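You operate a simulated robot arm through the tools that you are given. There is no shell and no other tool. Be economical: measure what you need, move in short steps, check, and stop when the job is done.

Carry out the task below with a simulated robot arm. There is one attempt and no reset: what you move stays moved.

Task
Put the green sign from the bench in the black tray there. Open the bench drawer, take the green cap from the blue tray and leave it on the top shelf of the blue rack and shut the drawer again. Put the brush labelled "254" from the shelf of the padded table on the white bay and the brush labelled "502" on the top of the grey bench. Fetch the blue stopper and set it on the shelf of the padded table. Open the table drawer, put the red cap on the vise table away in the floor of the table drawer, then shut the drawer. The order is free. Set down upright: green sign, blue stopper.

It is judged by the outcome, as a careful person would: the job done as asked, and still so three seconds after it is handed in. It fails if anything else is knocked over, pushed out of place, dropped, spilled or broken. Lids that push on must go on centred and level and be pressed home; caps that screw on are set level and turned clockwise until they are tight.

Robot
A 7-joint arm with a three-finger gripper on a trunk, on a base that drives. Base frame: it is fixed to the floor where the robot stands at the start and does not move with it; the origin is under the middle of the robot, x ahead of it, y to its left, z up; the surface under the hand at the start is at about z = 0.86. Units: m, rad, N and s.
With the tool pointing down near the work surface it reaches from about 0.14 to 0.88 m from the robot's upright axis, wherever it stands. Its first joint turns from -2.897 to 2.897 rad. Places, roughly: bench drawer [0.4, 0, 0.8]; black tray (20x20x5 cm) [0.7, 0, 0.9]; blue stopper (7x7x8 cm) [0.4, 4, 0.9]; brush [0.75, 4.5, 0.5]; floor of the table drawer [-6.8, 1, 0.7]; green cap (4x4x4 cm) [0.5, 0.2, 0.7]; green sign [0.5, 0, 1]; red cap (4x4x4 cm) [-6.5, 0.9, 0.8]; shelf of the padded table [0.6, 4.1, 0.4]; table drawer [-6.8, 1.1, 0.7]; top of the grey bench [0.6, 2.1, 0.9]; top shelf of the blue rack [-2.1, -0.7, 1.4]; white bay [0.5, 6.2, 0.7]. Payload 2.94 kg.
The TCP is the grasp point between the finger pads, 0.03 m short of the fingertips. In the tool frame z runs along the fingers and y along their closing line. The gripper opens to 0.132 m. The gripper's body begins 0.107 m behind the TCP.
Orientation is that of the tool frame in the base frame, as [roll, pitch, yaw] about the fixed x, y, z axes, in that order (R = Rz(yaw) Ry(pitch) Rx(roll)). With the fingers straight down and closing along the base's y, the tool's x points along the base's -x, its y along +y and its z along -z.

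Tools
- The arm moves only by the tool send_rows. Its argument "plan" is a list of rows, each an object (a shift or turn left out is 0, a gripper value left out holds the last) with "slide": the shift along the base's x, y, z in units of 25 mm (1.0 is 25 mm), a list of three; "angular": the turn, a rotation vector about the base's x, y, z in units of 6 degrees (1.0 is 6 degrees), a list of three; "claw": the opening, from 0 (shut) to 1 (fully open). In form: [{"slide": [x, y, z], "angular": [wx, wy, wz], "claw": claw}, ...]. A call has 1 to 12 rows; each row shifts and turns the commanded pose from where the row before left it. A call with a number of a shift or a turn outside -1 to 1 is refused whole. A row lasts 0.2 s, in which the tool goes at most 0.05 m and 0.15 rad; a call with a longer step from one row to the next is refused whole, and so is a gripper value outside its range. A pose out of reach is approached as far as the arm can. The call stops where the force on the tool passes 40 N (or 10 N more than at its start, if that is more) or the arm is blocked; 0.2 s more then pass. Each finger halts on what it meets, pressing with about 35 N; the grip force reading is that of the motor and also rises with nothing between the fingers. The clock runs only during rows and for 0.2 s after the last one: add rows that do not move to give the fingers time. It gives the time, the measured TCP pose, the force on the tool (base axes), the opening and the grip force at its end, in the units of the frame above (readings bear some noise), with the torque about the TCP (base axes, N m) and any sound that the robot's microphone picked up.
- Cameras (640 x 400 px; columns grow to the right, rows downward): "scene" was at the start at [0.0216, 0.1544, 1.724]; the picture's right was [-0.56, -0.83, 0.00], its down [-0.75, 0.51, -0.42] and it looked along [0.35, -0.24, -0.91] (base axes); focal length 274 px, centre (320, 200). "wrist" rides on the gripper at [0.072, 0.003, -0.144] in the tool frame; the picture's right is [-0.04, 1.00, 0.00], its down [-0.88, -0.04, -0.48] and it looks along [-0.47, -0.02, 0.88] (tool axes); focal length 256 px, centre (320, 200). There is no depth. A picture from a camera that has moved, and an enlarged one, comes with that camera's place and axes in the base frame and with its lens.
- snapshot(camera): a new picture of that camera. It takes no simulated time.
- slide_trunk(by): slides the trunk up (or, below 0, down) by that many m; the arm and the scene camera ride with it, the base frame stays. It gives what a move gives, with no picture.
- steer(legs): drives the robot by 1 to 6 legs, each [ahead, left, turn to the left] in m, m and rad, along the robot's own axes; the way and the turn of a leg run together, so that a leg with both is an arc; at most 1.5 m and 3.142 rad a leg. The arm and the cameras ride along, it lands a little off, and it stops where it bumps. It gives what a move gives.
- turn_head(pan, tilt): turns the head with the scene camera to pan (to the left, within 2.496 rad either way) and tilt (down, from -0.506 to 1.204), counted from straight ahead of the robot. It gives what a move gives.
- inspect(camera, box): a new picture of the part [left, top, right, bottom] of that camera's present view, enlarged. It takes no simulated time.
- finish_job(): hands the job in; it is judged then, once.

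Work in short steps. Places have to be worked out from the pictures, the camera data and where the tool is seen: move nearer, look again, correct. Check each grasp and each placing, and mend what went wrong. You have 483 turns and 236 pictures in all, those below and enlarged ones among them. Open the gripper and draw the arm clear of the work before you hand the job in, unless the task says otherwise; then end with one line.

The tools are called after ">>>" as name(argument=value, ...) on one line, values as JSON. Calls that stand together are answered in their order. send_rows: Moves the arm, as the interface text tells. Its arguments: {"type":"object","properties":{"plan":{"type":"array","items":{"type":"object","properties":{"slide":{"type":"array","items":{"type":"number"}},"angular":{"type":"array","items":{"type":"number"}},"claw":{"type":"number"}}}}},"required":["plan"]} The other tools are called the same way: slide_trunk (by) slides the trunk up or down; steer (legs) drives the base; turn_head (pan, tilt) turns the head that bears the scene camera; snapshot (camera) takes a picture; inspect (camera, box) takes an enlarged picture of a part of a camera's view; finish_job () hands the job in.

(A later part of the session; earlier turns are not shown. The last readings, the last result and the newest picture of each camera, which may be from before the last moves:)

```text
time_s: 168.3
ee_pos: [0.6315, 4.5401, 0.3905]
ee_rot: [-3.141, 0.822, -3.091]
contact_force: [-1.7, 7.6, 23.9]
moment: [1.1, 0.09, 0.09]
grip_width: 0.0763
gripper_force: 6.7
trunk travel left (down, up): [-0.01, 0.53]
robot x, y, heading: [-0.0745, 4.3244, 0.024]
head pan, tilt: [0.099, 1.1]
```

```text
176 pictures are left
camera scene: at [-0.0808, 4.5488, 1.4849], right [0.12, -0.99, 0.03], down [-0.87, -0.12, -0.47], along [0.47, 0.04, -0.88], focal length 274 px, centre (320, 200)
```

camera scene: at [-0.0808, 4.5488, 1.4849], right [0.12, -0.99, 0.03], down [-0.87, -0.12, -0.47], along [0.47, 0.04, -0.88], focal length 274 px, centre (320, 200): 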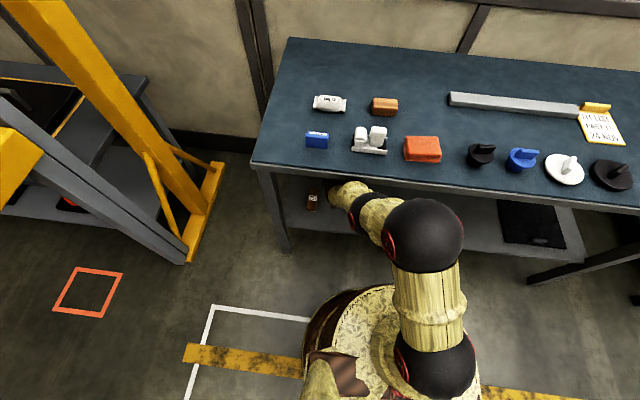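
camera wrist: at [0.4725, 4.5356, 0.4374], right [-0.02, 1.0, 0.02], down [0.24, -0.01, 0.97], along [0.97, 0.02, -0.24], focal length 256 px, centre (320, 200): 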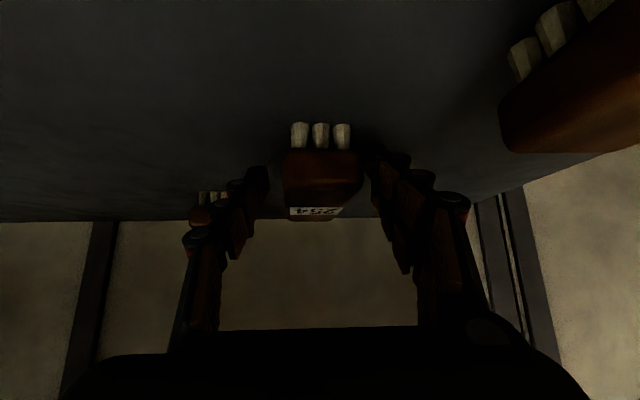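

The camera axes show the robot itself is tilting, so an arm link is pressing on something (probably the shelf's front edge). I retreat back and up along the way I came.

>>> send_rows(plan=[{"slide": [-0.3, 0, 0.2]}, {"slide": [-0.4, 0, 0.25]}, {"slide": [-0.4, -0.1, 0.25]}, {"slide": [-0.4, -0.1, 0.25]}, {}])

>>> snapshot(camera="wrist")

```text
time_s: 168.7
ee_pos: [0.631, 4.551, 0.3896]
ee_rot: [3.109, 0.817, -3.094]
contact_force: [10.8, 1.0, 19.1]
moment: [0.62, -0.31, -0.29]
grip_width: 0.0705
gripper_force: 1.7
trunk travel left (down, up): [-0.01, 0.53]
robot x, y, heading: [-0.0703, 4.3261, 0.042]
head pan, tilt: [0.099, 1.1]
stopped in row 1: the force on the tool passed its limit at 49 N (the readings are from after the stop); the commanded pose is now the measured one
```

```text
175 pictures are left
camera wrist: at [0.4763, 4.541, 0.4349], right [-0.04, 1.0, 0.05], down [0.26, -0.04, 0.97], along [0.97, 0.05, -0.26], focal length 256 px, centre (320, 200)
```

wrist: 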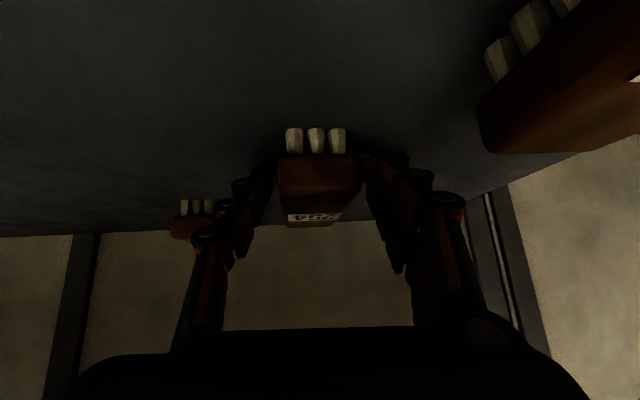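

The scene camera shows the robot's left side pushed down, so the wrist joint is likely wedged under the table's front edge. Backing the base 6 cm straight out should free it.

>>> steer(legs=[[-0.06, 0, 0]])

>>> snapshot(camera="wrist")

>>> snapshot(camera="scene")

```text
time_s: 169.4
ee_pos: [0.6296, 4.5543, 0.3861]
ee_rot: [3.098, 0.821, -3.089]
contact_force: [7.0, 3.5, 29.8]
moment: [-0.56, -0.53, 0.37]
grip_width: 0.0744
gripper_force: 3.3
trunk travel left (down, up): [-0.01, 0.53]
robot x, y, heading: [-0.0773, 4.3227, 0.047]
head pan, tilt: [0.099, 1.1]
stopped in leg 1: the robot was blocked; the commanded pose is now the measured one
```

```text
174 pictures are left
camera wrist: at [0.4749, 4.5425, 0.4315], right [-0.05, 1.0, 0.06], down [0.26, -0.05, 0.97], along [0.97, 0.07, -0.25], focal length 256 px, centre (320, 200)
```

wrist: 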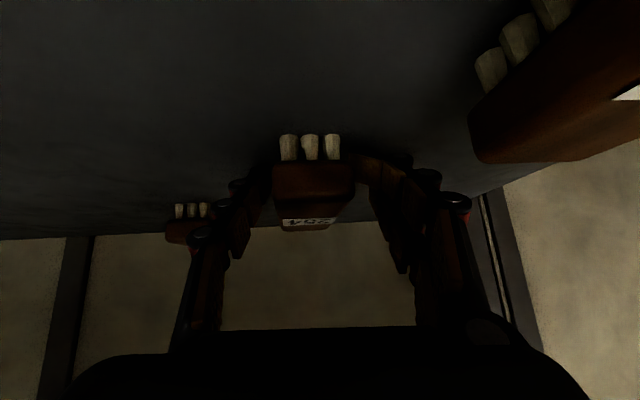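

```text
173 pictures are left
camera scene: at [-0.0649, 4.5202, 1.4868], right [0.15, -0.99, 0.0], down [-0.88, -0.13, -0.46], along [0.46, 0.07, -0.89], focal length 274 px, centre (320, 200)
```

scene: 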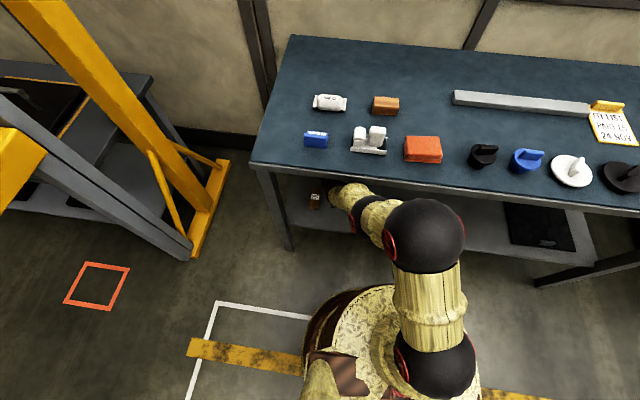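

Backing was blocked. The hand seems wedged between shelf (fingertips) and something above the wrist; pitching the tool more horizontal lowers the wrist and lifts the tips, so I try that gently.

>>> send_rows(plan=[{"angular": [0, -0.4, 0]}, {"angular": [0, -0.4, 0]}, {"angular": [0, -0.4, 0]}, {}])

```text
time_s: 169.7
ee_pos: [0.6339, 4.5511, 0.3853]
ee_rot: [3.096, 0.842, -3.099]
contact_force: [-20.4, -11.2, 48.6]
moment: [-1.45, -0.25, -0.84]
grip_width: 0.0699
gripper_force: 18.3
trunk travel left (down, up): [-0.01, 0.53]
robot x, y, heading: [-0.0767, 4.3248, 0.042]
head pan, tilt: [0.099, 1.1]
stopped in row 1: the force on the tool passed its limit at 61 N (the readings are from after the stop); the commanded pose is now the measured one
```

Let me look closely at the contact region before moving again.

>>> inspect(camera="scene", box=[280, 150, 440, 250])

>>> inspect(camera="wrist", box=[160, 80, 480, 280])

```text
4.00 times, centred on (360, 200) of scene
camera zoom: at [-0.0565, 4.5208, 1.4862], right [0.15, -0.99, 0.0], down [-0.88, -0.13, -0.46], along [0.45, 0.07, -0.89], focal length 1097 px, centre (160, 200)
```

zoom: 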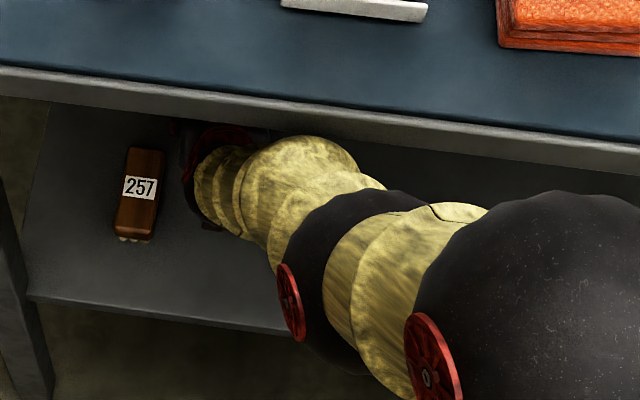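

```text
2.00 times, centred on (320, 180) of wrist
camera zoom: at [0.4801, 4.5416, 0.4273], right [-0.05, 1.0, 0.06], down [0.23, -0.05, 0.97], along [0.97, 0.06, -0.23], focal length 512 px, centre (320, 240)
```

zoom: 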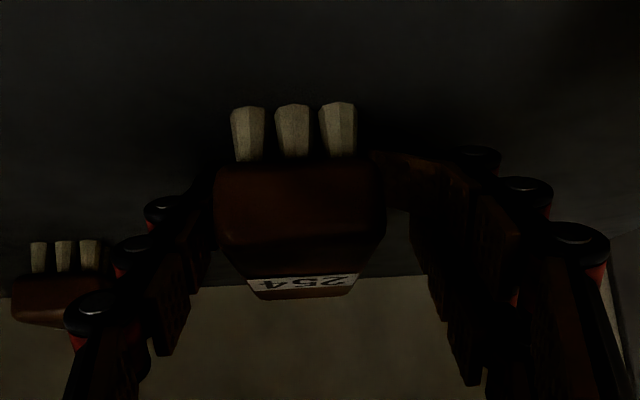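

The wrist link appears to sit right under the table edge (z≈0.73). I combine a lift of the fingertips with a pitch that lowers the wrist.

>>> send_rows(plan=[{"slide": [0, -0.1, 0.4], "angular": [0, -0.6, 0]}, {"slide": [0, -0.1, 0.4], "angular": [0, -0.6, 0]}, {}])

```text
time_s: 170.5
ee_pos: [0.6352, 4.5466, 0.401]
ee_rot: [3.106, 0.958, -3.094]
contact_force: [0.0, -0.1, 0.8]
moment: [0.03, -0.03, -0.02]
grip_width: 0.067
gripper_force: 0.1
trunk travel left (down, up): [-0.01, 0.53]
robot x, y, heading: [-0.081, 4.3262, 0.042]
head pan, tilt: [0.099, 1.1]
```

Freed: force is zero now. Checking the view at this pose.

>>> inspect(camera="wrist", box=[160, 80, 480, 280])

```text
2.00 times, centred on (320, 180) of wrist
camera zoom: at [0.4764, 4.5368, 0.4247], right [-0.06, 1.0, 0.06], down [0.12, -0.05, 0.99], along [0.99, 0.06, -0.12], focal length 512 px, centre (320, 240)
```

zoom: 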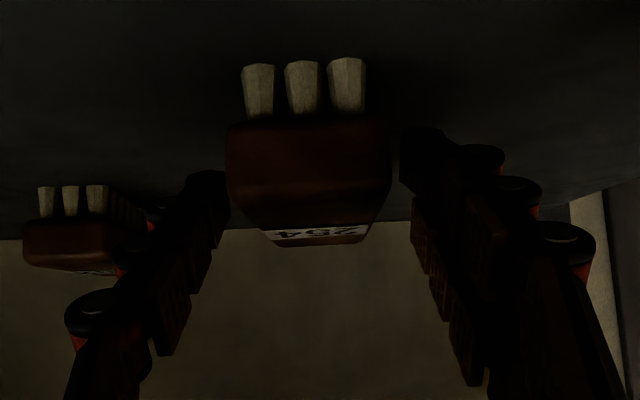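

The block sits centred between the fingers; wood spans z≈0.38–0.402. A touch lower and forward, then close.

>>> send_rows(plan=[{"slide": [0.3, 0, -0.2]}, {}, {"claw": 0}, {}, {}, {}, {}])

>>> inspect(camera="wrist", box=[160, 80, 480, 280])

```text
time_s: 172.1
ee_pos: [0.6422, 4.5475, 0.3966]
ee_rot: [3.106, 0.958, -3.093]
contact_force: [0.1, 0.3, 0.0]
moment: [-0.04, -0.01, -0.01]
grip_width: 0.043
gripper_force: 35.3
trunk travel left (down, up): [-0.01, 0.53]
robot x, y, heading: [-0.0756, 4.3243, 0.046]
head pan, tilt: [0.099, 1.1]
```

```text
2.00 times, centred on (320, 180) of wrist
camera zoom: at [0.4837, 4.5368, 0.4198], right [-0.06, 1.0, 0.06], down [0.12, -0.05, 0.99], along [0.99, 0.06, -0.12], focal length 512 px, centre (320, 240)
```

zoom: 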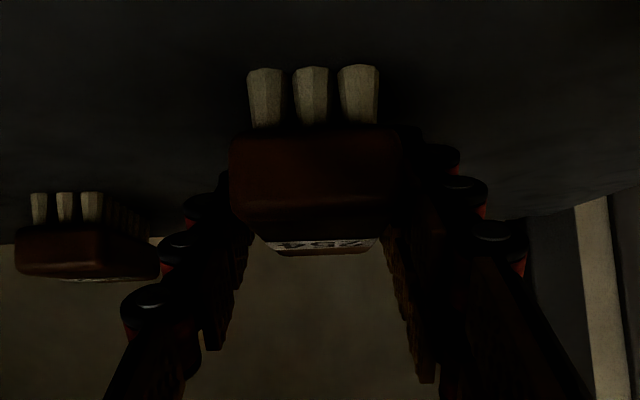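

Gripped (0.043 wide). Lifting 5 cm slowly.

>>> send_rows(plan=[{"slide": [0, 0, 0.4]}, {"slide": [0, -0.1, 0.5]}, {"slide": [-0.2, -0.1, 0.5]}, {"slide": [-0.3, -0.1, 0.5]}, {}])

>>> snapshot(camera="wrist")

```text
time_s: 173.3
ee_pos: [0.6196, 4.5371, 0.4327]
ee_rot: [3.115, 0.944, -3.082]
contact_force: [-0.5, -1.0, -0.9]
moment: [-0.01, 0.02, 0.02]
grip_width: 0.043
gripper_force: 34.9
trunk travel left (down, up): [-0.01, 0.53]
robot x, y, heading: [-0.0783, 4.3277, 0.049]
head pan, tilt: [0.099, 1.1]
```

```text
168 pictures are left
camera wrist: at [0.4618, 4.5266, 0.4595], right [-0.06, 1.0, 0.05], down [0.13, -0.04, 0.99], along [0.99, 0.06, -0.13], focal length 256 px, centre (320, 200)
```

wrist: 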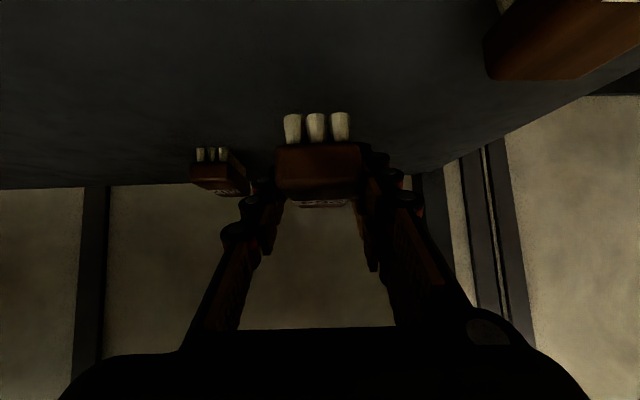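

The lift is being resisted slightly at the wrist, so I retract straight back instead, with the arm then the base.

>>> send_rows(plan=[{"slide": [-0.5, -0.05, -0.1]}, {"slide": [-0.6, -0.05, 0]}, {"slide": [-0.6, -0.05, 0]}, {"slide": [-0.6, -0.05, 0]}, {}])

>>> steer(legs=[[-0.35, 0, 0]])

>>> snapshot(camera="wrist")

>>> snapshot(camera="scene")

```text
time_s: 174.5
ee_pos: [0.5732, 4.5343, 0.4414]
ee_rot: [3.104, 0.959, -3.093]
contact_force: [0.3, 0.5, -1.3]
moment: [0.0, -0.01, 0.0]
grip_width: 0.0433
gripper_force: 34.9
trunk travel left (down, up): [-0.01, 0.53]
robot x, y, heading: [-0.0753, 4.3232, 0.047]
head pan, tilt: [0.099, 1.1]
```

```text
time_s: 176.8
ee_pos: [0.2222, 4.516, 0.4427]
ee_rot: [3.105, 0.96, -3.094]
contact_force: [-0.2, 0.7, -1.4]
moment: [0.03, 0.0, -0.01]
grip_width: 0.0431
gripper_force: 34.3
trunk travel left (down, up): [-0.01, 0.53]
robot x, y, heading: [-0.4274, 4.3105, 0.044]
head pan, tilt: [0.099, 1.1]
```

```text
167 pictures are left
camera wrist: at [0.0637, 4.5068, 0.4651], right [-0.05, 1.0, 0.06], down [0.12, -0.05, 0.99], along [0.99, 0.06, -0.12], focal length 256 px, centre (320, 200)
```

wrist: 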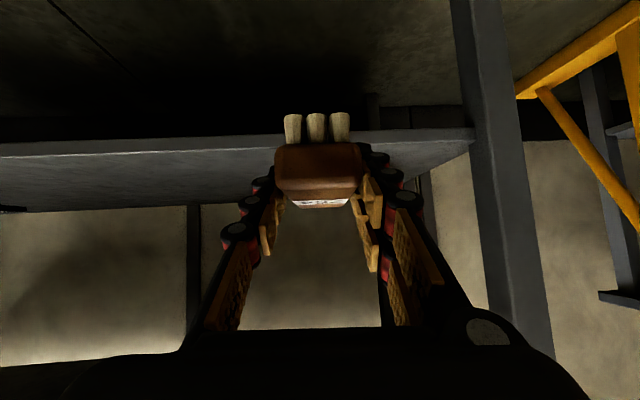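

```text
166 pictures are left
camera scene: at [-0.4006, 4.5059, 1.4863], right [0.14, -0.99, 0.0], down [-0.88, -0.13, -0.45], along [0.45, 0.06, -0.89], focal length 274 px, centre (320, 200)
```

scene: 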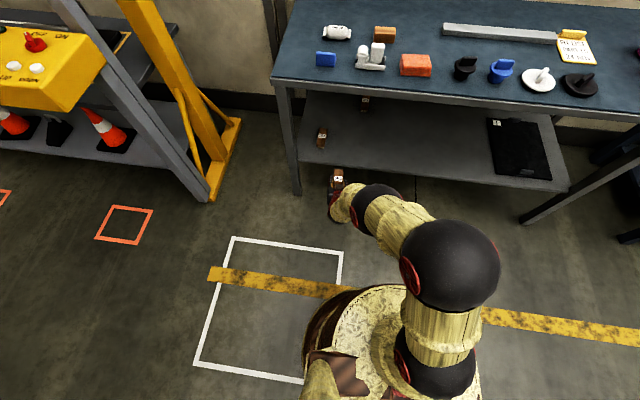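

Brush 254 is out, the others untouched. I raise trunk and arm, retract, and drive toward the white bay.

>>> slide_trunk(by=0.3)

>>> send_rows(plan=[{"slide": [-0.4, -0.4, 0.9]}, {"slide": [-0.8, -0.4, 0.9]}, {"slide": [-0.8, -0.4, 0.9]}, {"slide": [-0.8, -0.4, 0.9]}, {"slide": [-0.8, -0.4, 0.9]}, {"slide": [-0.8, -0.4, 0.9]}, {"slide": [-0.8, -0.4, 0.9]}, {"slide": [-0.4, 0, 0.5]}, {}])

>>> steer(legs=[[-0.15, 1.0, 0], [0, 0.9, 0]])

>>> turn_head(pan=0.0, tilt=0.6)

>>> snapshot(camera="scene")

```text
time_s: 179.8
ee_pos: [0.2232, 4.517, 0.741]
ee_rot: [3.104, 0.958, -3.096]
contact_force: [-0.4, -0.5, -1.3]
moment: [-0.03, -0.01, -0.02]
grip_width: 0.043
gripper_force: 34.9
trunk travel left (down, up): [-0.31, 0.23]
robot x, y, heading: [-0.4253, 4.3075, 0.044]
head pan, tilt: [0.099, 1.1]
```

```text
time_s: 181.8
ee_pos: [0.0984, 4.4706, 0.9255]
ee_rot: [3.11, 0.957, -3.09]
contact_force: [0.8, -0.6, -1.3]
moment: [0.01, 0.01, -0.02]
grip_width: 0.0431
gripper_force: 34.8
out of reach, approached as far as the arm can: row 2, 3, 4, 5, 6
trunk travel left (down, up): [-0.31, 0.23]
robot x, y, heading: [-0.4261, 4.3074, 0.045]
head pan, tilt: [0.099, 1.1]
```

```text
time_s: 191.3
ee_pos: [-0.1599, 6.3696, 0.9249]
ee_rot: [3.114, 0.958, -3.068]
contact_force: [-1.2, -0.1, -0.5]
moment: [0.01, 0.0, 0.02]
grip_width: 0.0431
gripper_force: 35.0
trunk travel left (down, up): [-0.31, 0.23]
robot x, y, heading: [-0.6816, 6.1947, 0.055]
head pan, tilt: [0.099, 1.1]
stopped in leg 2: the robot was blocked; the commanded pose is now the measured one
```

```text
time_s: 192.2
ee_pos: [-0.1601, 6.3696, 0.9251]
ee_rot: [3.11, 0.955, -3.071]
contact_force: [0.1, -0.1, -1.3]
moment: [0.01, 0.03, -0.02]
grip_width: 0.0429
gripper_force: 34.8
trunk travel left (down, up): [-0.31, 0.23]
robot x, y, heading: [-0.6812, 6.1977, 0.058]
head pan, tilt: [0.0, 0.6]
```

```text
165 pictures are left
camera scene: at [-0.6324, 6.3884, 1.8248], right [0.06, -1.0, 0.0], down [-0.56, -0.04, -0.82], along [0.82, 0.05, -0.57], focal length 274 px, centre (320, 200)
```

scene: 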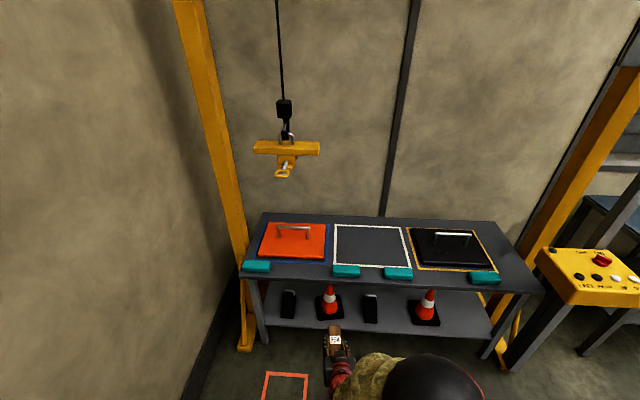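

The drive stopped ~0.03 m early as blocked; I look left and behind to see what was bumped.

>>> turn_head(pan=1.7, tilt=0.9)

>>> snapshot(camera="scene")

```text
time_s: 194.0
ee_pos: [-0.1601, 6.3684, 0.9247]
ee_rot: [3.109, 0.957, -3.069]
contact_force: [0.5, -0.1, -0.8]
moment: [-0.01, 0.03, 0.0]
grip_width: 0.0433
gripper_force: 34.8
trunk travel left (down, up): [-0.31, 0.23]
robot x, y, heading: [-0.6816, 6.1971, 0.065]
head pan, tilt: [1.7, 0.901]
```

```text
164 pictures are left
camera scene: at [-0.735, 6.457, 1.8001], right [0.98, 0.19, 0.0], down [0.15, -0.77, -0.62], along [-0.12, 0.61, -0.78], focal length 274 px, centre (320, 200)
```

scene: 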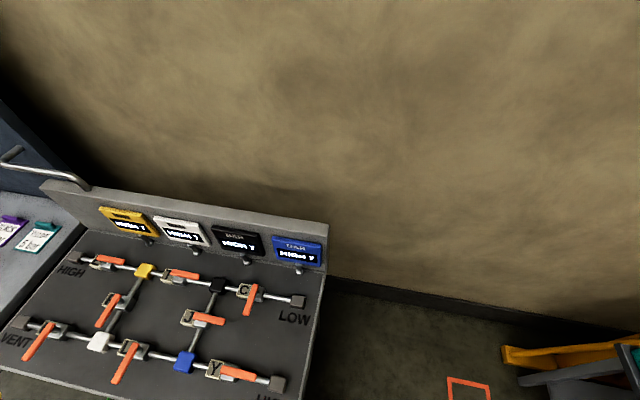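

It touched the corner of the valve-panel table; nothing displaced. The bay centre is ≈(0.517, 6.17) at z≈0.72. I move right off the corner, straighten heading, and drive forward.

>>> steer(legs=[[0.05, -0.18, -0.06], [0.38, 0, 0]])

>>> turn_head(pan=0.0, tilt=0.85)

>>> snapshot(camera="scene")

>>> snapshot(camera="wrist")

```text
time_s: 197.5
ee_pos: [0.2842, 6.1628, 0.9251]
ee_rot: [3.11, 0.956, -3.132]
contact_force: [0.2, -0.1, -1.4]
moment: [0.03, 0.03, -0.02]
grip_width: 0.0431
gripper_force: 34.8
trunk travel left (down, up): [-0.31, 0.23]
robot x, y, heading: [-0.2416, 6.0217, 0.006]
head pan, tilt: [1.7, 0.901]
```

```text
time_s: 199.2
ee_pos: [0.2836, 6.1627, 0.9253]
ee_rot: [3.109, 0.957, -3.132]
contact_force: [1.0, 0.4, -1.0]
moment: [-0.03, 0.04, 0.01]
grip_width: 0.043
gripper_force: 35.1
trunk travel left (down, up): [-0.31, 0.23]
robot x, y, heading: [-0.2447, 6.0219, 0.006]
head pan, tilt: [0.0, 0.85]
```

```text
163 pictures are left
camera scene: at [-0.1967, 6.2105, 1.804], right [0.0, -1.0, 0.0], down [-0.75, 0.0, -0.66], along [0.66, 0.0, -0.75], focal length 274 px, centre (320, 200)
```

scene: 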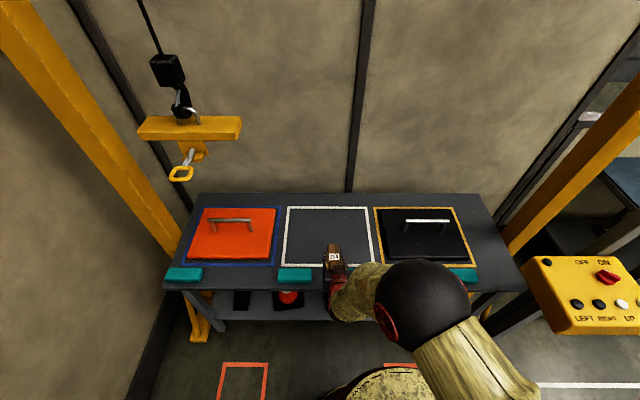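

```text
162 pictures are left
camera wrist: at [0.1245, 6.1594, 0.9492], right [-0.01, 1.0, 0.05], down [0.12, -0.05, 0.99], along [0.99, 0.02, -0.12], focal length 256 px, centre (320, 200)
```

wrist: 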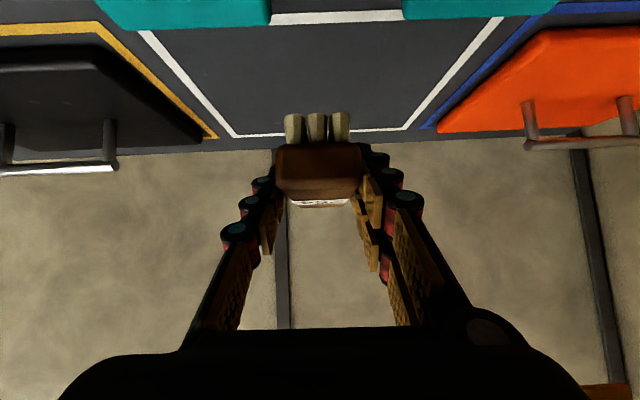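

Bay spans x≈0.38–0.71, centred y≈6.163, surface z≈0.715. Moving the brush over its centre and down.

>>> send_rows(plan=[{"slide": [0.9, 0, 0]}, {"slide": [0.9, 0, 0]}, {"slide": [0.9, 0, 0]}, {"slide": [0.9, 0, 0]}, {"slide": [0.9, 0, 0]}, {"slide": [0.9, 0, -0.3]}, {"slide": [0.9, 0, -0.8]}, {"slide": [0.9, 0, -0.8]}, {"slide": [0.9, 0, -0.8]}, {"slide": [0.9, 0, -0.8]}, {"slide": [0.9, 0, -0.8]}, {"slide": [0, 0, -0.8]}])

>>> snapshot(camera="wrist")

>>> snapshot(camera="scene")

```text
time_s: 201.8
ee_pos: [0.5332, 6.1617, 0.7989]
ee_rot: [3.109, 0.957, -3.132]
contact_force: [0.2, -0.1, -0.8]
moment: [0.0, 0.05, 0.02]
grip_width: 0.0432
gripper_force: 35.1
trunk travel left (down, up): [-0.31, 0.23]
robot x, y, heading: [-0.245, 6.0176, 0.004]
head pan, tilt: [0.0, 0.85]
```

```text
161 pictures are left
camera wrist: at [0.3733, 6.1587, 0.8226], right [-0.01, 1.0, 0.05], down [0.12, -0.05, 0.99], along [0.99, 0.02, -0.12], focal length 256 px, centre (320, 200)
```

wrist: 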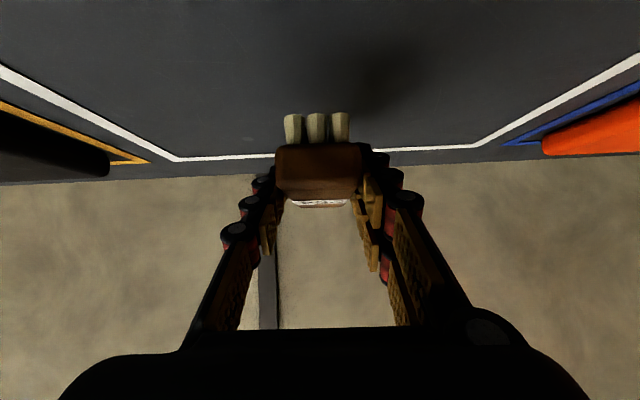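

```text
160 pictures are left
camera scene: at [-0.196, 6.2104, 1.804], right [0.0, -1.0, 0.0], down [-0.75, 0.0, -0.66], along [0.66, 0.0, -0.75], focal length 274 px, centre (320, 200)
```

scene: 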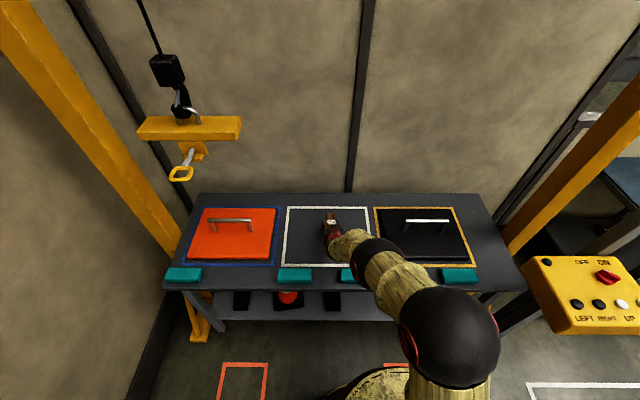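

Inside the bay. Lowering to contact.

>>> send_rows(plan=[{"slide": [0, 0, -0.7]}, {"slide": [0, 0, -0.6]}, {"slide": [0, 0, -0.3]}, {"slide": [0, 0, -0.15]}, {"slide": [0, 0, -0.15]}, {}])

```text
time_s: 203.2
ee_pos: [0.5334, 6.1628, 0.7555]
ee_rot: [3.108, 0.965, -3.134]
contact_force: [-0.9, -2.8, 22.2]
moment: [-0.5, -0.17, 0.01]
grip_width: 0.0432
gripper_force: 34.6
trunk travel left (down, up): [-0.31, 0.23]
robot x, y, heading: [-0.2467, 6.0205, 0.002]
head pan, tilt: [0.0, 0.85]
```

Contact at z≈0.756. Easing, releasing, and withdrawing back and up along the tool axis.

>>> send_rows(plan=[{"slide": [0, 0, 0.1]}, {"claw": 0.5}, {}, {}, {}, {"slide": [-0.7, 0, 0.5]}, {"slide": [-0.8, 0, 0.6]}, {"slide": [-0.8, 0, 0.6]}, {"slide": [-0.8, 0, 0.6]}, {"slide": [-0.8, 0, 0.6]}, {"slide": [-0.8, 0, 0.6]}, {}])

>>> snapshot(camera="wrist")

>>> inspect(camera="scene", box=[240, 180, 420, 290])

```text
time_s: 205.8
ee_pos: [0.4132, 6.1627, 0.8419]
ee_rot: [3.112, 0.957, -3.131]
contact_force: [0.6, -0.3, 0.1]
moment: [0.02, -0.01, -0.03]
grip_width: 0.0661
gripper_force: 0.0
trunk travel left (down, up): [-0.31, 0.23]
robot x, y, heading: [-0.244, 6.0225, 0.0]
head pan, tilt: [0.0, 0.85]
```

```text
159 pictures are left
camera wrist: at [0.2543, 6.159, 0.866], right [-0.01, 1.0, 0.05], down [0.12, -0.05, 0.99], along [0.99, 0.02, -0.12], focal length 256 px, centre (320, 200)
```

wrist: 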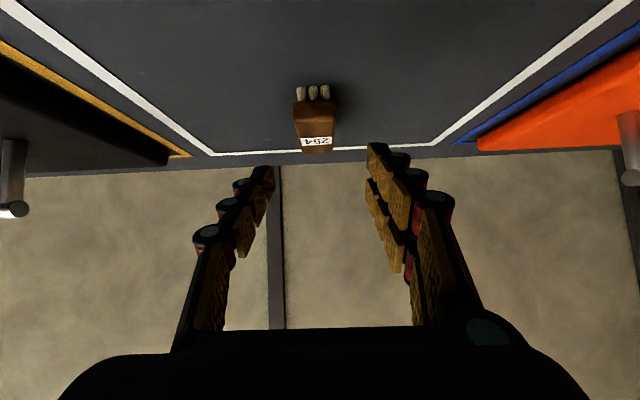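

```text
3.56 times, centred on (330, 235) of scene
camera zoom: at [-0.1969, 6.2104, 1.804], right [0.0, -1.0, 0.0], down [-0.75, 0.0, -0.66], along [0.66, 0.0, -0.75], focal length 975 px, centre (284, 76)
```

zoom: 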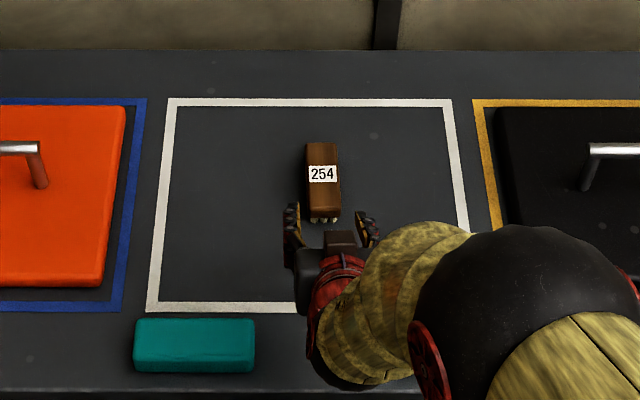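

Brush 254 lies in the white bay. I back away, then test whether the hand can be rolled 180° about its axis (camera on top), which would suit the deep low reach for 502.

>>> steer(legs=[[-0.3, -0.1, 0]])

>>> send_rows(plan=[{"slide": [0, 0, 0.8], "angular": [0.82, 0, -0.57]}, {"slide": [0, 0, 0.8], "angular": [0.82, 0, -0.57]}, {"angular": [0.82, 0, -0.57]}, {"angular": [0.82, 0, -0.57]}, {"angular": [0.82, 0, -0.57]}, {"angular": [0.82, 0, -0.57]}, {"angular": [0.82, 0, -0.57]}, {"angular": [0.82, 0, -0.57]}, {"angular": [0.82, 0, -0.57]}, {"angular": [0.82, 0, -0.57]}, {"angular": [0.82, 0, -0.57]}, {"angular": [0.82, 0, -0.57]}])

```text
time_s: 207.9
ee_pos: [0.117, 6.0613, 0.8423]
ee_rot: [3.109, 0.958, -3.132]
contact_force: [0.2, 0.0, 0.0]
moment: [-0.01, 0.0, -0.01]
grip_width: 0.0661
gripper_force: 0.0
trunk travel left (down, up): [-0.31, 0.23]
robot x, y, heading: [-0.5448, 5.9209, -0.008]
head pan, tilt: [0.0, 0.85]
```

```text
time_s: 210.5
ee_pos: [0.2673, 6.2015, 0.992]
ee_rot: [2.175, 0.259, 1.764]
contact_force: [-0.4, -0.1, 0.5]
moment: [0.0, 0.03, -0.01]
grip_width: 0.0661
gripper_force: 0.0
out of reach, approached as far as the arm can: row 1, 2, 3, 4, 5, 6, 7, 8, 9, 10, 11, 12
trunk travel left (down, up): [-0.31, 0.23]
robot x, y, heading: [-0.5418, 5.9179, -0.003]
head pan, tilt: [0.0, 0.85]
```

Rolling works in this sense, the arm just needed more reach. Continuing the roll.

>>> send_rows(plan=[{"angular": [0.83, 0, -0.55]}, {"angular": [0.83, 0, -0.55]}, {"angular": [0.83, 0, -0.55]}, {"angular": [0.83, 0, -0.55]}, {"angular": [0.83, 0, -0.55]}, {"angular": [0.83, 0, -0.55]}, {"angular": [0.83, 0, -0.55]}, {"angular": [0.83, 0, -0.55]}, {"angular": [0.83, 0, -0.55]}, {"angular": [0.83, 0, -0.55]}, {}])

>>> snapshot(camera="scene")

```text
time_s: 212.9
ee_pos: [0.3348, 6.1108, 1.1363]
ee_rot: [2.305, -0.588, 1.144]
contact_force: [-0.1, -0.6, 0.2]
moment: [-0.02, -0.01, 0.0]
grip_width: 0.0658
gripper_force: 0.0
out of reach, approached as far as the arm can: row 1, 2, 3, 4, 5, 6, 7, 8, 9, 10
trunk travel left (down, up): [-0.31, 0.23]
robot x, y, heading: [-0.5438, 5.9246, 0.001]
head pan, tilt: [0.0, 0.85]
```

```text
157 pictures are left
camera scene: at [-0.4928, 6.1107, 1.8039], right [0.0, -1.0, 0.0], down [-0.75, 0.0, -0.66], along [0.66, 0.0, -0.75], focal length 274 px, centre (320, 200)
```

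scene: 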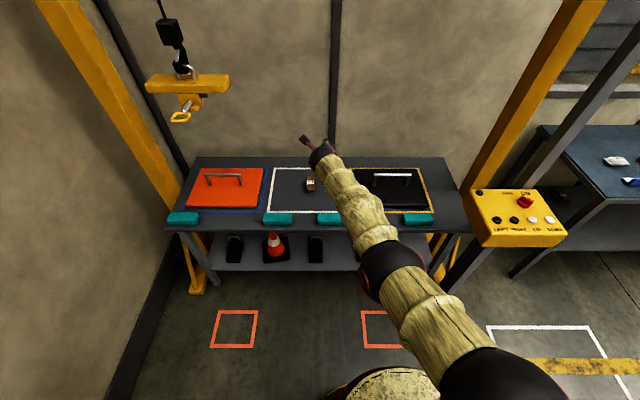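

This flip drags the arm to full extension; not useful. I reverse the roll and return to the earlier pose.

>>> send_rows(plan=[{"slide": [-0.3, 0, -0.2], "angular": [-0.83, 0, 0.55]}, {"slide": [-0.3, 0, -0.2], "angular": [-0.83, 0, 0.55]}, {"slide": [-0.3, 0, -0.2], "angular": [-0.83, 0, 0.55]}, {"slide": [-0.3, 0, -0.2], "angular": [-0.83, 0, 0.55]}, {"slide": [-0.3, 0, -0.2], "angular": [-0.83, 0, 0.55]}, {"slide": [-0.3, 0, -0.2], "angular": [-0.83, 0, 0.55]}, {"slide": [-0.3, 0, -0.2], "angular": [-0.83, 0, 0.55]}, {"slide": [-0.3, 0, -0.2], "angular": [-0.83, 0, 0.55]}, {"slide": [-0.3, 0, -0.2], "angular": [-0.83, 0, 0.55]}, {"slide": [-0.3, 0, -0.2], "angular": [-0.83, 0, 0.55]}, {"slide": [-0.3, 0, -0.2], "angular": [-0.83, 0, 0.55]}, {"slide": [-0.3, 0, -0.2], "angular": [-0.83, 0, 0.55]}])

>>> send_rows(plan=[{"slide": [0, 0, 0], "angular": [-0.83, 0, 0.55]}, {"slide": [0, 0, 0], "angular": [-0.83, 0, 0.55]}, {"angular": [-0.83, 0, 0.55]}, {"angular": [-0.83, 0, 0.55]}, {"angular": [-0.83, 0, 0.55]}, {"angular": [-0.83, 0, 0.55]}, {"angular": [-0.83, 0, 0.55]}, {"angular": [-0.83, 0, 0.55]}, {"angular": [-0.83, 0, 0.55]}, {}])

```text
time_s: 215.5
ee_pos: [0.2536, 6.1089, 1.0798]
ee_rot: [2.214, 0.427, 1.895]
contact_force: [0.1, -0.4, 0.2]
moment: [0.02, -0.01, 0.02]
grip_width: 0.066
gripper_force: 0.1
out of reach, approached as far as the arm can: row 1
trunk travel left (down, up): [-0.31, 0.23]
robot x, y, heading: [-0.5452, 5.9245, 0.0]
head pan, tilt: [0.0, 0.85]
```

```text
time_s: 217.7
ee_pos: [0.2538, 6.1087, 1.0804]
ee_rot: [2.974, 0.963, 2.962]
contact_force: [0.0, -0.5, 0.8]
moment: [-0.02, 0.01, 0.0]
grip_width: 0.0659
gripper_force: 0.2
trunk travel left (down, up): [-0.31, 0.23]
robot x, y, heading: [-0.5432, 5.925, -0.003]
head pan, tilt: [0.0, 0.85]
```

Back to normal freely. I try the opposite roll direction from here, watching for reach warnings.

>>> send_rows(plan=[{"angular": [-0.83, 0, 0.55]}, {"angular": [-0.83, 0, 0.55]}, {"angular": [-0.83, 0, 0.55]}, {"angular": [-0.83, 0, 0.55]}, {"angular": [-0.83, 0, 0.55]}, {"angular": [-0.83, 0, 0.55]}, {"angular": [-0.83, 0, 0.55]}, {"angular": [-0.83, 0, 0.55]}, {"angular": [-0.83, 0, 0.55]}, {"angular": [-0.83, 0, 0.55]}, {"angular": [-0.83, 0, 0.55]}, {"angular": [-0.83, 0, 0.55]}])

>>> send_rows(plan=[{"angular": [-0.83, 0, 0.55]}, {"angular": [-0.83, 0, 0.55]}, {"angular": [-0.83, 0, 0.55]}, {"angular": [-0.83, 0, 0.55]}, {"angular": [-0.83, 0, 0.55]}, {"angular": [-0.83, 0, 0.55]}, {"angular": [-0.83, 0, 0.55]}, {"angular": [-0.83, 0, 0.55]}, {"angular": [-0.83, 0, 0.55]}, {"angular": [-0.83, 0, 0.55]}, {"angular": [-0.83, 0, 0.55]}, {"angular": [-0.83, 0, 0.55]}])

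```text
time_s: 220.3
ee_pos: [0.2537, 6.1086, 1.0812]
ee_rot: [-2.22, 0.339, -1.826]
contact_force: [-0.6, -0.5, 0.0]
moment: [0.03, 0.0, -0.01]
grip_width: 0.0657
gripper_force: 0.1
trunk travel left (down, up): [-0.31, 0.23]
robot x, y, heading: [-0.5433, 5.9204, -0.003]
head pan, tilt: [0.0, 0.85]
```

```text
time_s: 222.9
ee_pos: [0.2532, 6.1085, 1.0811]
ee_rot: [-2.356, -0.673, -1.041]
contact_force: [0.6, -0.8, 0.1]
moment: [0.03, 0.01, -0.03]
grip_width: 0.066
gripper_force: 0.0
trunk travel left (down, up): [-0.31, 0.23]
robot x, y, heading: [-0.544, 5.9197, -0.002]
head pan, tilt: [0.0, 0.85]
```

No warnings this way. Continuing to a full flip.

>>> send_rows(plan=[{"angular": [-0.83, 0, 0.55]}, {"angular": [-0.83, 0, 0.55]}, {"angular": [-0.83, 0, 0.55]}, {"angular": [-0.83, 0, 0.55]}, {"angular": [-0.83, 0, 0.55]}, {"angular": [-0.83, 0, 0.55]}, {"angular": [-0.83, 0, 0.55]}, {"angular": [-0.6, 0, 0.4]}, {}])

>>> snapshot(camera="scene")

>>> snapshot(camera="wrist")

```text
time_s: 224.9
ee_pos: [0.2548, 6.1086, 1.0805]
ee_rot: [3.029, -0.996, 0.118]
contact_force: [-0.2, 0.1, -0.3]
moment: [0.02, 0.01, -0.01]
grip_width: 0.0657
gripper_force: 0.1
trunk travel left (down, up): [-0.31, 0.23]
robot x, y, heading: [-0.5436, 5.9215, 0.0]
head pan, tilt: [0.0, 0.85]
```

```text
156 pictures are left
camera scene: at [-0.4931, 6.1103, 1.804], right [0.0, -1.0, 0.0], down [-0.75, 0.0, -0.66], along [0.66, 0.0, -0.75], focal length 274 px, centre (320, 200)
```

scene: 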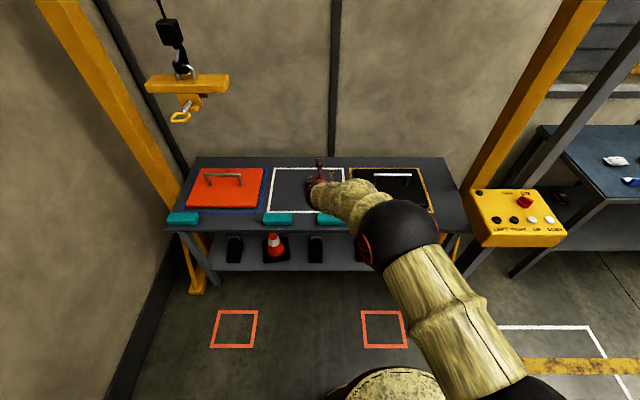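

```text
155 pictures are left
camera wrist: at [0.1713, 6.1121, 1.2186], right [0.0, -1.0, 0.03], down [-0.88, -0.01, -0.48], along [0.48, -0.02, -0.88], focal length 256 px, centre (320, 200)
```

wrist: 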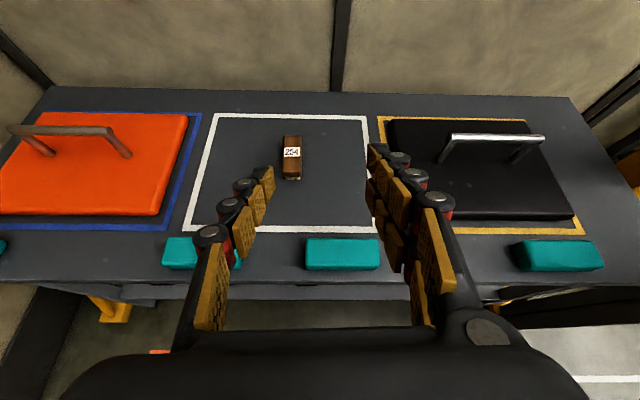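

Flipped cleanly with an upright camera view. Now I back off, drive right to the padded table well clear of the pendant, and lower the trunk.

>>> steer(legs=[[-0.35, 0, 0], [0, -1.45, 0], [0, -0.2, 0]])

>>> slide_trunk(by=-0.3)

>>> send_rows(plan=[{"angular": [0.52, 0, -0.34]}, {"slide": [0, 0, -0.8], "angular": [0, -0.8, 0]}, {"slide": [0, 0, -0.8], "angular": [0, -0.8, 0]}, {"slide": [0, 0, -0.8], "angular": [0, -0.8, 0]}, {"slide": [0, 0, -0.8]}, {"slide": [0, 0, -0.8]}, {"slide": [0, 0, -0.8]}, {"slide": [0, 0, -0.8]}, {"slide": [0, 0, -0.8]}, {}])

>>> snapshot(camera="wrist")

```text
time_s: 229.1
ee_pos: [-0.0887, 5.9019, 1.0793]
ee_rot: [3.029, -0.995, 0.122]
contact_force: [0.4, 0.9, 0.0]
moment: [-0.05, -0.03, -0.06]
grip_width: 0.0661
gripper_force: 0.2
trunk travel left (down, up): [-0.31, 0.23]
robot x, y, heading: [-0.8836, 5.7085, 0.005]
head pan, tilt: [0.0, 0.85]
stopped in leg 2: the robot was blocked; the commanded pose is now the measured one
```

```text
time_s: 232.1
ee_pos: [-0.0891, 5.8998, 0.7813]
ee_rot: [3.03, -0.995, 0.121]
contact_force: [0.2, 0.2, -0.3]
moment: [-0.03, 0.02, -0.01]
grip_width: 0.0663
gripper_force: 0.1
trunk travel left (down, up): [-0.01, 0.53]
robot x, y, heading: [-0.8847, 5.7083, 0.009]
head pan, tilt: [0.0, 0.85]
```

```text
time_s: 234.3
ee_pos: [-0.089, 5.9013, 0.6194]
ee_rot: [3.129, -1.252, 0.002]
contact_force: [-0.9, -0.1, -1.0]
moment: [0.0, 0.0, -0.01]
grip_width: 0.066
gripper_force: 0.1
trunk travel left (down, up): [-0.01, 0.53]
robot x, y, heading: [-0.8855, 5.7093, 0.006]
head pan, tilt: [0.0, 0.85]
```

```text
154 pictures are left
camera wrist: at [-0.2039, 5.8984, 0.7335], right [-0.02, -1.0, -0.04], down [-0.73, 0.04, -0.68], along [0.69, 0.01, -0.73], focal length 256 px, centre (320, 200)
```

wrist: 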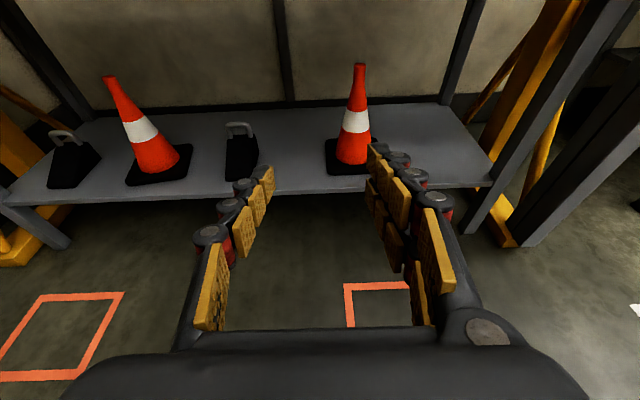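

Blocked again while driving right at x=-0.88; I look to the right/behind for the obstacle.

>>> turn_head(pan=-1.6, tilt=0.9)

>>> snapshot(camera="scene")

>>> turn_head(pan=-2.45, tilt=0.7)

>>> snapshot(camera="scene")

```text
time_s: 235.9
ee_pos: [-0.0897, 5.9002, 0.6195]
ee_rot: [3.129, -1.251, 0.003]
contact_force: [-0.5, -0.2, 0.7]
moment: [-0.03, -0.05, 0.01]
grip_width: 0.0658
gripper_force: 0.1
trunk travel left (down, up): [-0.01, 0.53]
robot x, y, heading: [-0.885, 5.7063, 0.007]
head pan, tilt: [-1.6, 0.901]
```

```text
153 pictures are left
camera scene: at [-0.9156, 5.8208, 1.5002], right [-1.0, 0.02, 0.0], down [0.02, 0.78, -0.62], along [-0.01, -0.62, -0.78], focal length 274 px, centre (320, 200)
```

scene: 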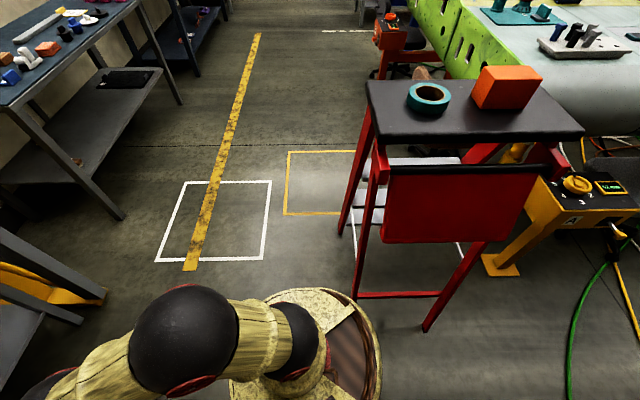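

```text
time_s: 237.1
ee_pos: [-0.0909, 5.9004, 0.6195]
ee_rot: [3.128, -1.251, 0.003]
contact_force: [0.0, 0.3, -1.0]
moment: [-0.04, 0.02, 0.02]
grip_width: 0.0659
gripper_force: 0.0
trunk travel left (down, up): [-0.01, 0.53]
robot x, y, heading: [-0.8818, 5.708, 0.011]
head pan, tilt: [-2.45, 0.7]
```

```text
152 pictures are left
camera scene: at [-0.979, 5.8416, 1.5163], right [-0.64, 0.77, 0.0], down [0.49, 0.41, -0.77], along [-0.59, -0.49, -0.64], focal length 274 px, centre (320, 200)
```

scene: 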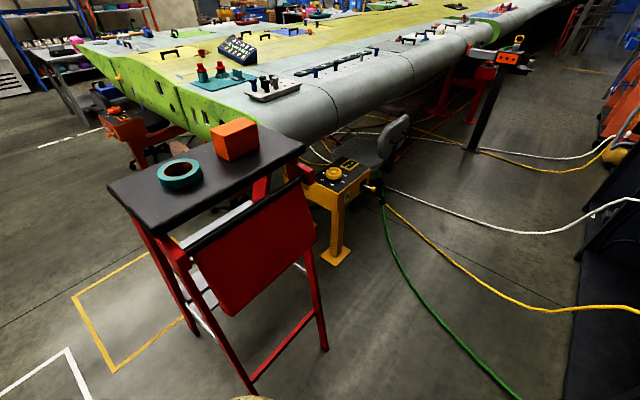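

A red stepladder's foot was touched at (-1.14, 5.30); it stands undisturbed. Pendant is at ≈(0.14, 5.37, 0.99), so I pass with the hand low at x<0.15: retract slightly, step forward, then drive right.

>>> send_rows(plan=[{"slide": [-0.6, 0, 0]}, {"slide": [-0.8, 0, 0]}, {"slide": [-0.8, 0, 0]}, {"slide": [-0.8, 0, 0]}, {}])

>>> steer(legs=[[0.1, 0.05, 0], [0.16, 0, 0], [0, -1.4, 0]])

```text
time_s: 238.3
ee_pos: [-0.1642, 5.9011, 0.62]
ee_rot: [3.129, -1.251, 0.004]
contact_force: [0.2, 0.5, 0.0]
moment: [-0.01, -0.01, 0.02]
grip_width: 0.0661
gripper_force: 0.1
trunk travel left (down, up): [-0.01, 0.53]
robot x, y, heading: [-0.8859, 5.7106, 0.01]
head pan, tilt: [-2.45, 0.7]
```

```text
time_s: 247.0
ee_pos: [0.1134, 4.5897, 0.6193]
ee_rot: [3.129, -1.25, 0.016]
contact_force: [-0.3, -0.2, 0.1]
moment: [-0.02, 0.02, -0.01]
grip_width: 0.066
gripper_force: 0.0
trunk travel left (down, up): [-0.01, 0.53]
robot x, y, heading: [-0.6126, 4.3908, 0.02]
head pan, tilt: [-2.45, 0.7]
```

Aligned before the padded table. I lower the hand to z≈0.45, shift right and drive in under the table.

>>> send_rows(plan=[{"slide": [0, 0, -0.9]}, {"slide": [0, 0, -0.9]}, {"slide": [0, 0, -0.9]}, {"slide": [0, 0, -0.9]}, {"slide": [0, 0, -0.9]}, {"slide": [0, 0, -0.9]}, {"slide": [0, 0, -0.9]}, {"slide": [0, 0, -0.5]}, {}])

>>> steer(legs=[[0, -0.15, -0.02], [0.3, 0, 0]])

>>> turn_head(pan=0.0, tilt=0.95)

>>> snapshot(camera="wrist")

>>> snapshot(camera="scene")

```text
time_s: 249.0
ee_pos: [0.1115, 4.5897, 0.4493]
ee_rot: [3.127, -1.251, 0.015]
contact_force: [-0.7, 0.4, -0.3]
moment: [0.01, 0.0, -0.01]
grip_width: 0.066
gripper_force: 0.0
trunk travel left (down, up): [-0.01, 0.53]
robot x, y, heading: [-0.6054, 4.387, 0.026]
head pan, tilt: [-2.45, 0.7]
```

```text
time_s: 252.0
ee_pos: [0.424, 4.423, 0.4486]
ee_rot: [3.127, -1.249, -0.007]
contact_force: [0.0, -0.8, -0.1]
moment: [-0.01, 0.01, 0.02]
grip_width: 0.0661
gripper_force: 0.1
trunk travel left (down, up): [-0.01, 0.53]
robot x, y, heading: [-0.3, 4.2377, -0.003]
head pan, tilt: [-2.45, 0.7]
```

```text
time_s: 254.3
ee_pos: [0.4238, 4.4231, 0.4497]
ee_rot: [3.128, -1.249, -0.007]
contact_force: [-0.7, -0.3, -1.6]
moment: [0.01, -0.02, 0.02]
grip_width: 0.0658
gripper_force: 0.0
trunk travel left (down, up): [-0.01, 0.53]
robot x, y, heading: [-0.3002, 4.2332, 0.001]
head pan, tilt: [0.0, 0.949]
```

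```text
151 pictures are left
camera wrist: at [0.3097, 4.4225, 0.5634], right [-0.03, -1.0, -0.04], down [-0.73, 0.05, -0.68], along [0.69, 0.0, -0.73], focal length 256 px, centre (320, 200)
```

wrist: 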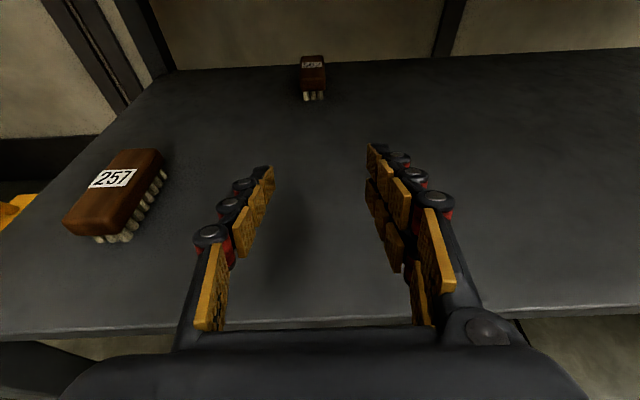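

```text
150 pictures are left
camera scene: at [-0.253, 4.4255, 1.4965], right [0.0, -1.0, 0.0], down [-0.81, 0.0, -0.58], along [0.58, 0.0, -0.81], focal length 274 px, centre (320, 200)
```

scene: 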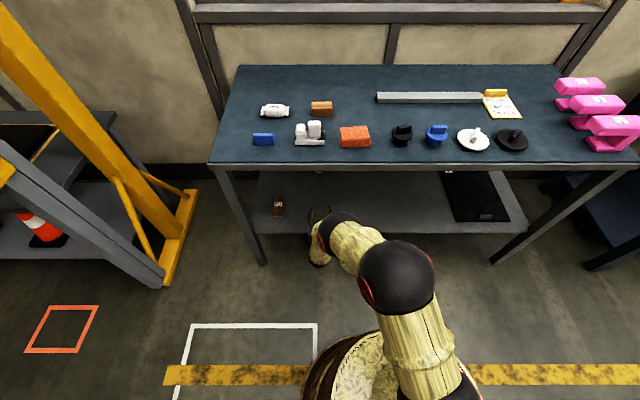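

Clear view: 502's front at x≈0.737, centre ≈(0.783, 4.425). Driving 0.27 m further in.

>>> steer(legs=[[0.27, 0, 0]])

>>> snapshot(camera="wrist")

```text
time_s: 255.9
ee_pos: [0.5991, 4.423, 0.4288]
ee_rot: [3.079, -1.214, 0.057]
contact_force: [0.0, 0.5, 0.3]
moment: [0.02, -0.02, 0.05]
grip_width: 0.0663
gripper_force: 0.1
trunk travel left (down, up): [-0.01, 0.53]
robot x, y, heading: [-0.0985, 4.2369, 0.01]
head pan, tilt: [0.0, 0.949]
stopped in leg 1: the robot was blocked; the commanded pose is now the measured one
```

```text
149 pictures are left
camera wrist: at [0.49, 4.4232, 0.5467], right [-0.02, -1.0, -0.02], down [-0.75, 0.03, -0.66], along [0.66, 0.0, -0.75], focal length 256 px, centre (320, 200)
```

wrist: 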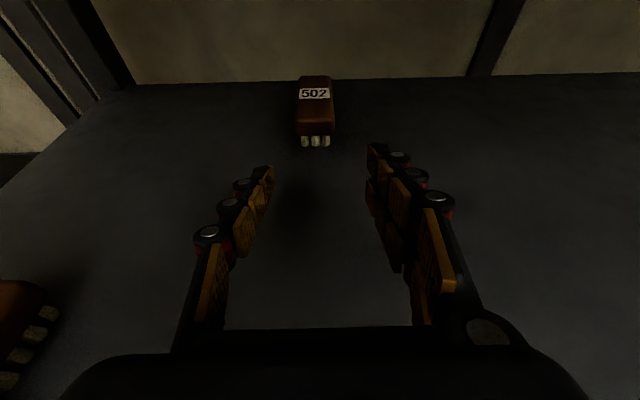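

The arm touched something (pose deflected slightly). Looking where.

>>> inspect(camera="scene", box=[240, 120, 480, 270])

```text
2.67 times, centred on (360, 195) of scene
camera zoom: at [-0.0551, 4.4255, 1.4964], right [0.0, -1.0, 0.0], down [-0.81, 0.0, -0.58], along [0.58, 0.0, -0.81], focal length 732 px, centre (213, 213)
```

zoom: 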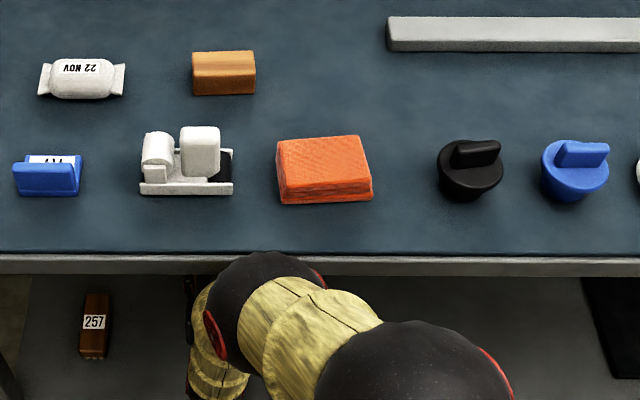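

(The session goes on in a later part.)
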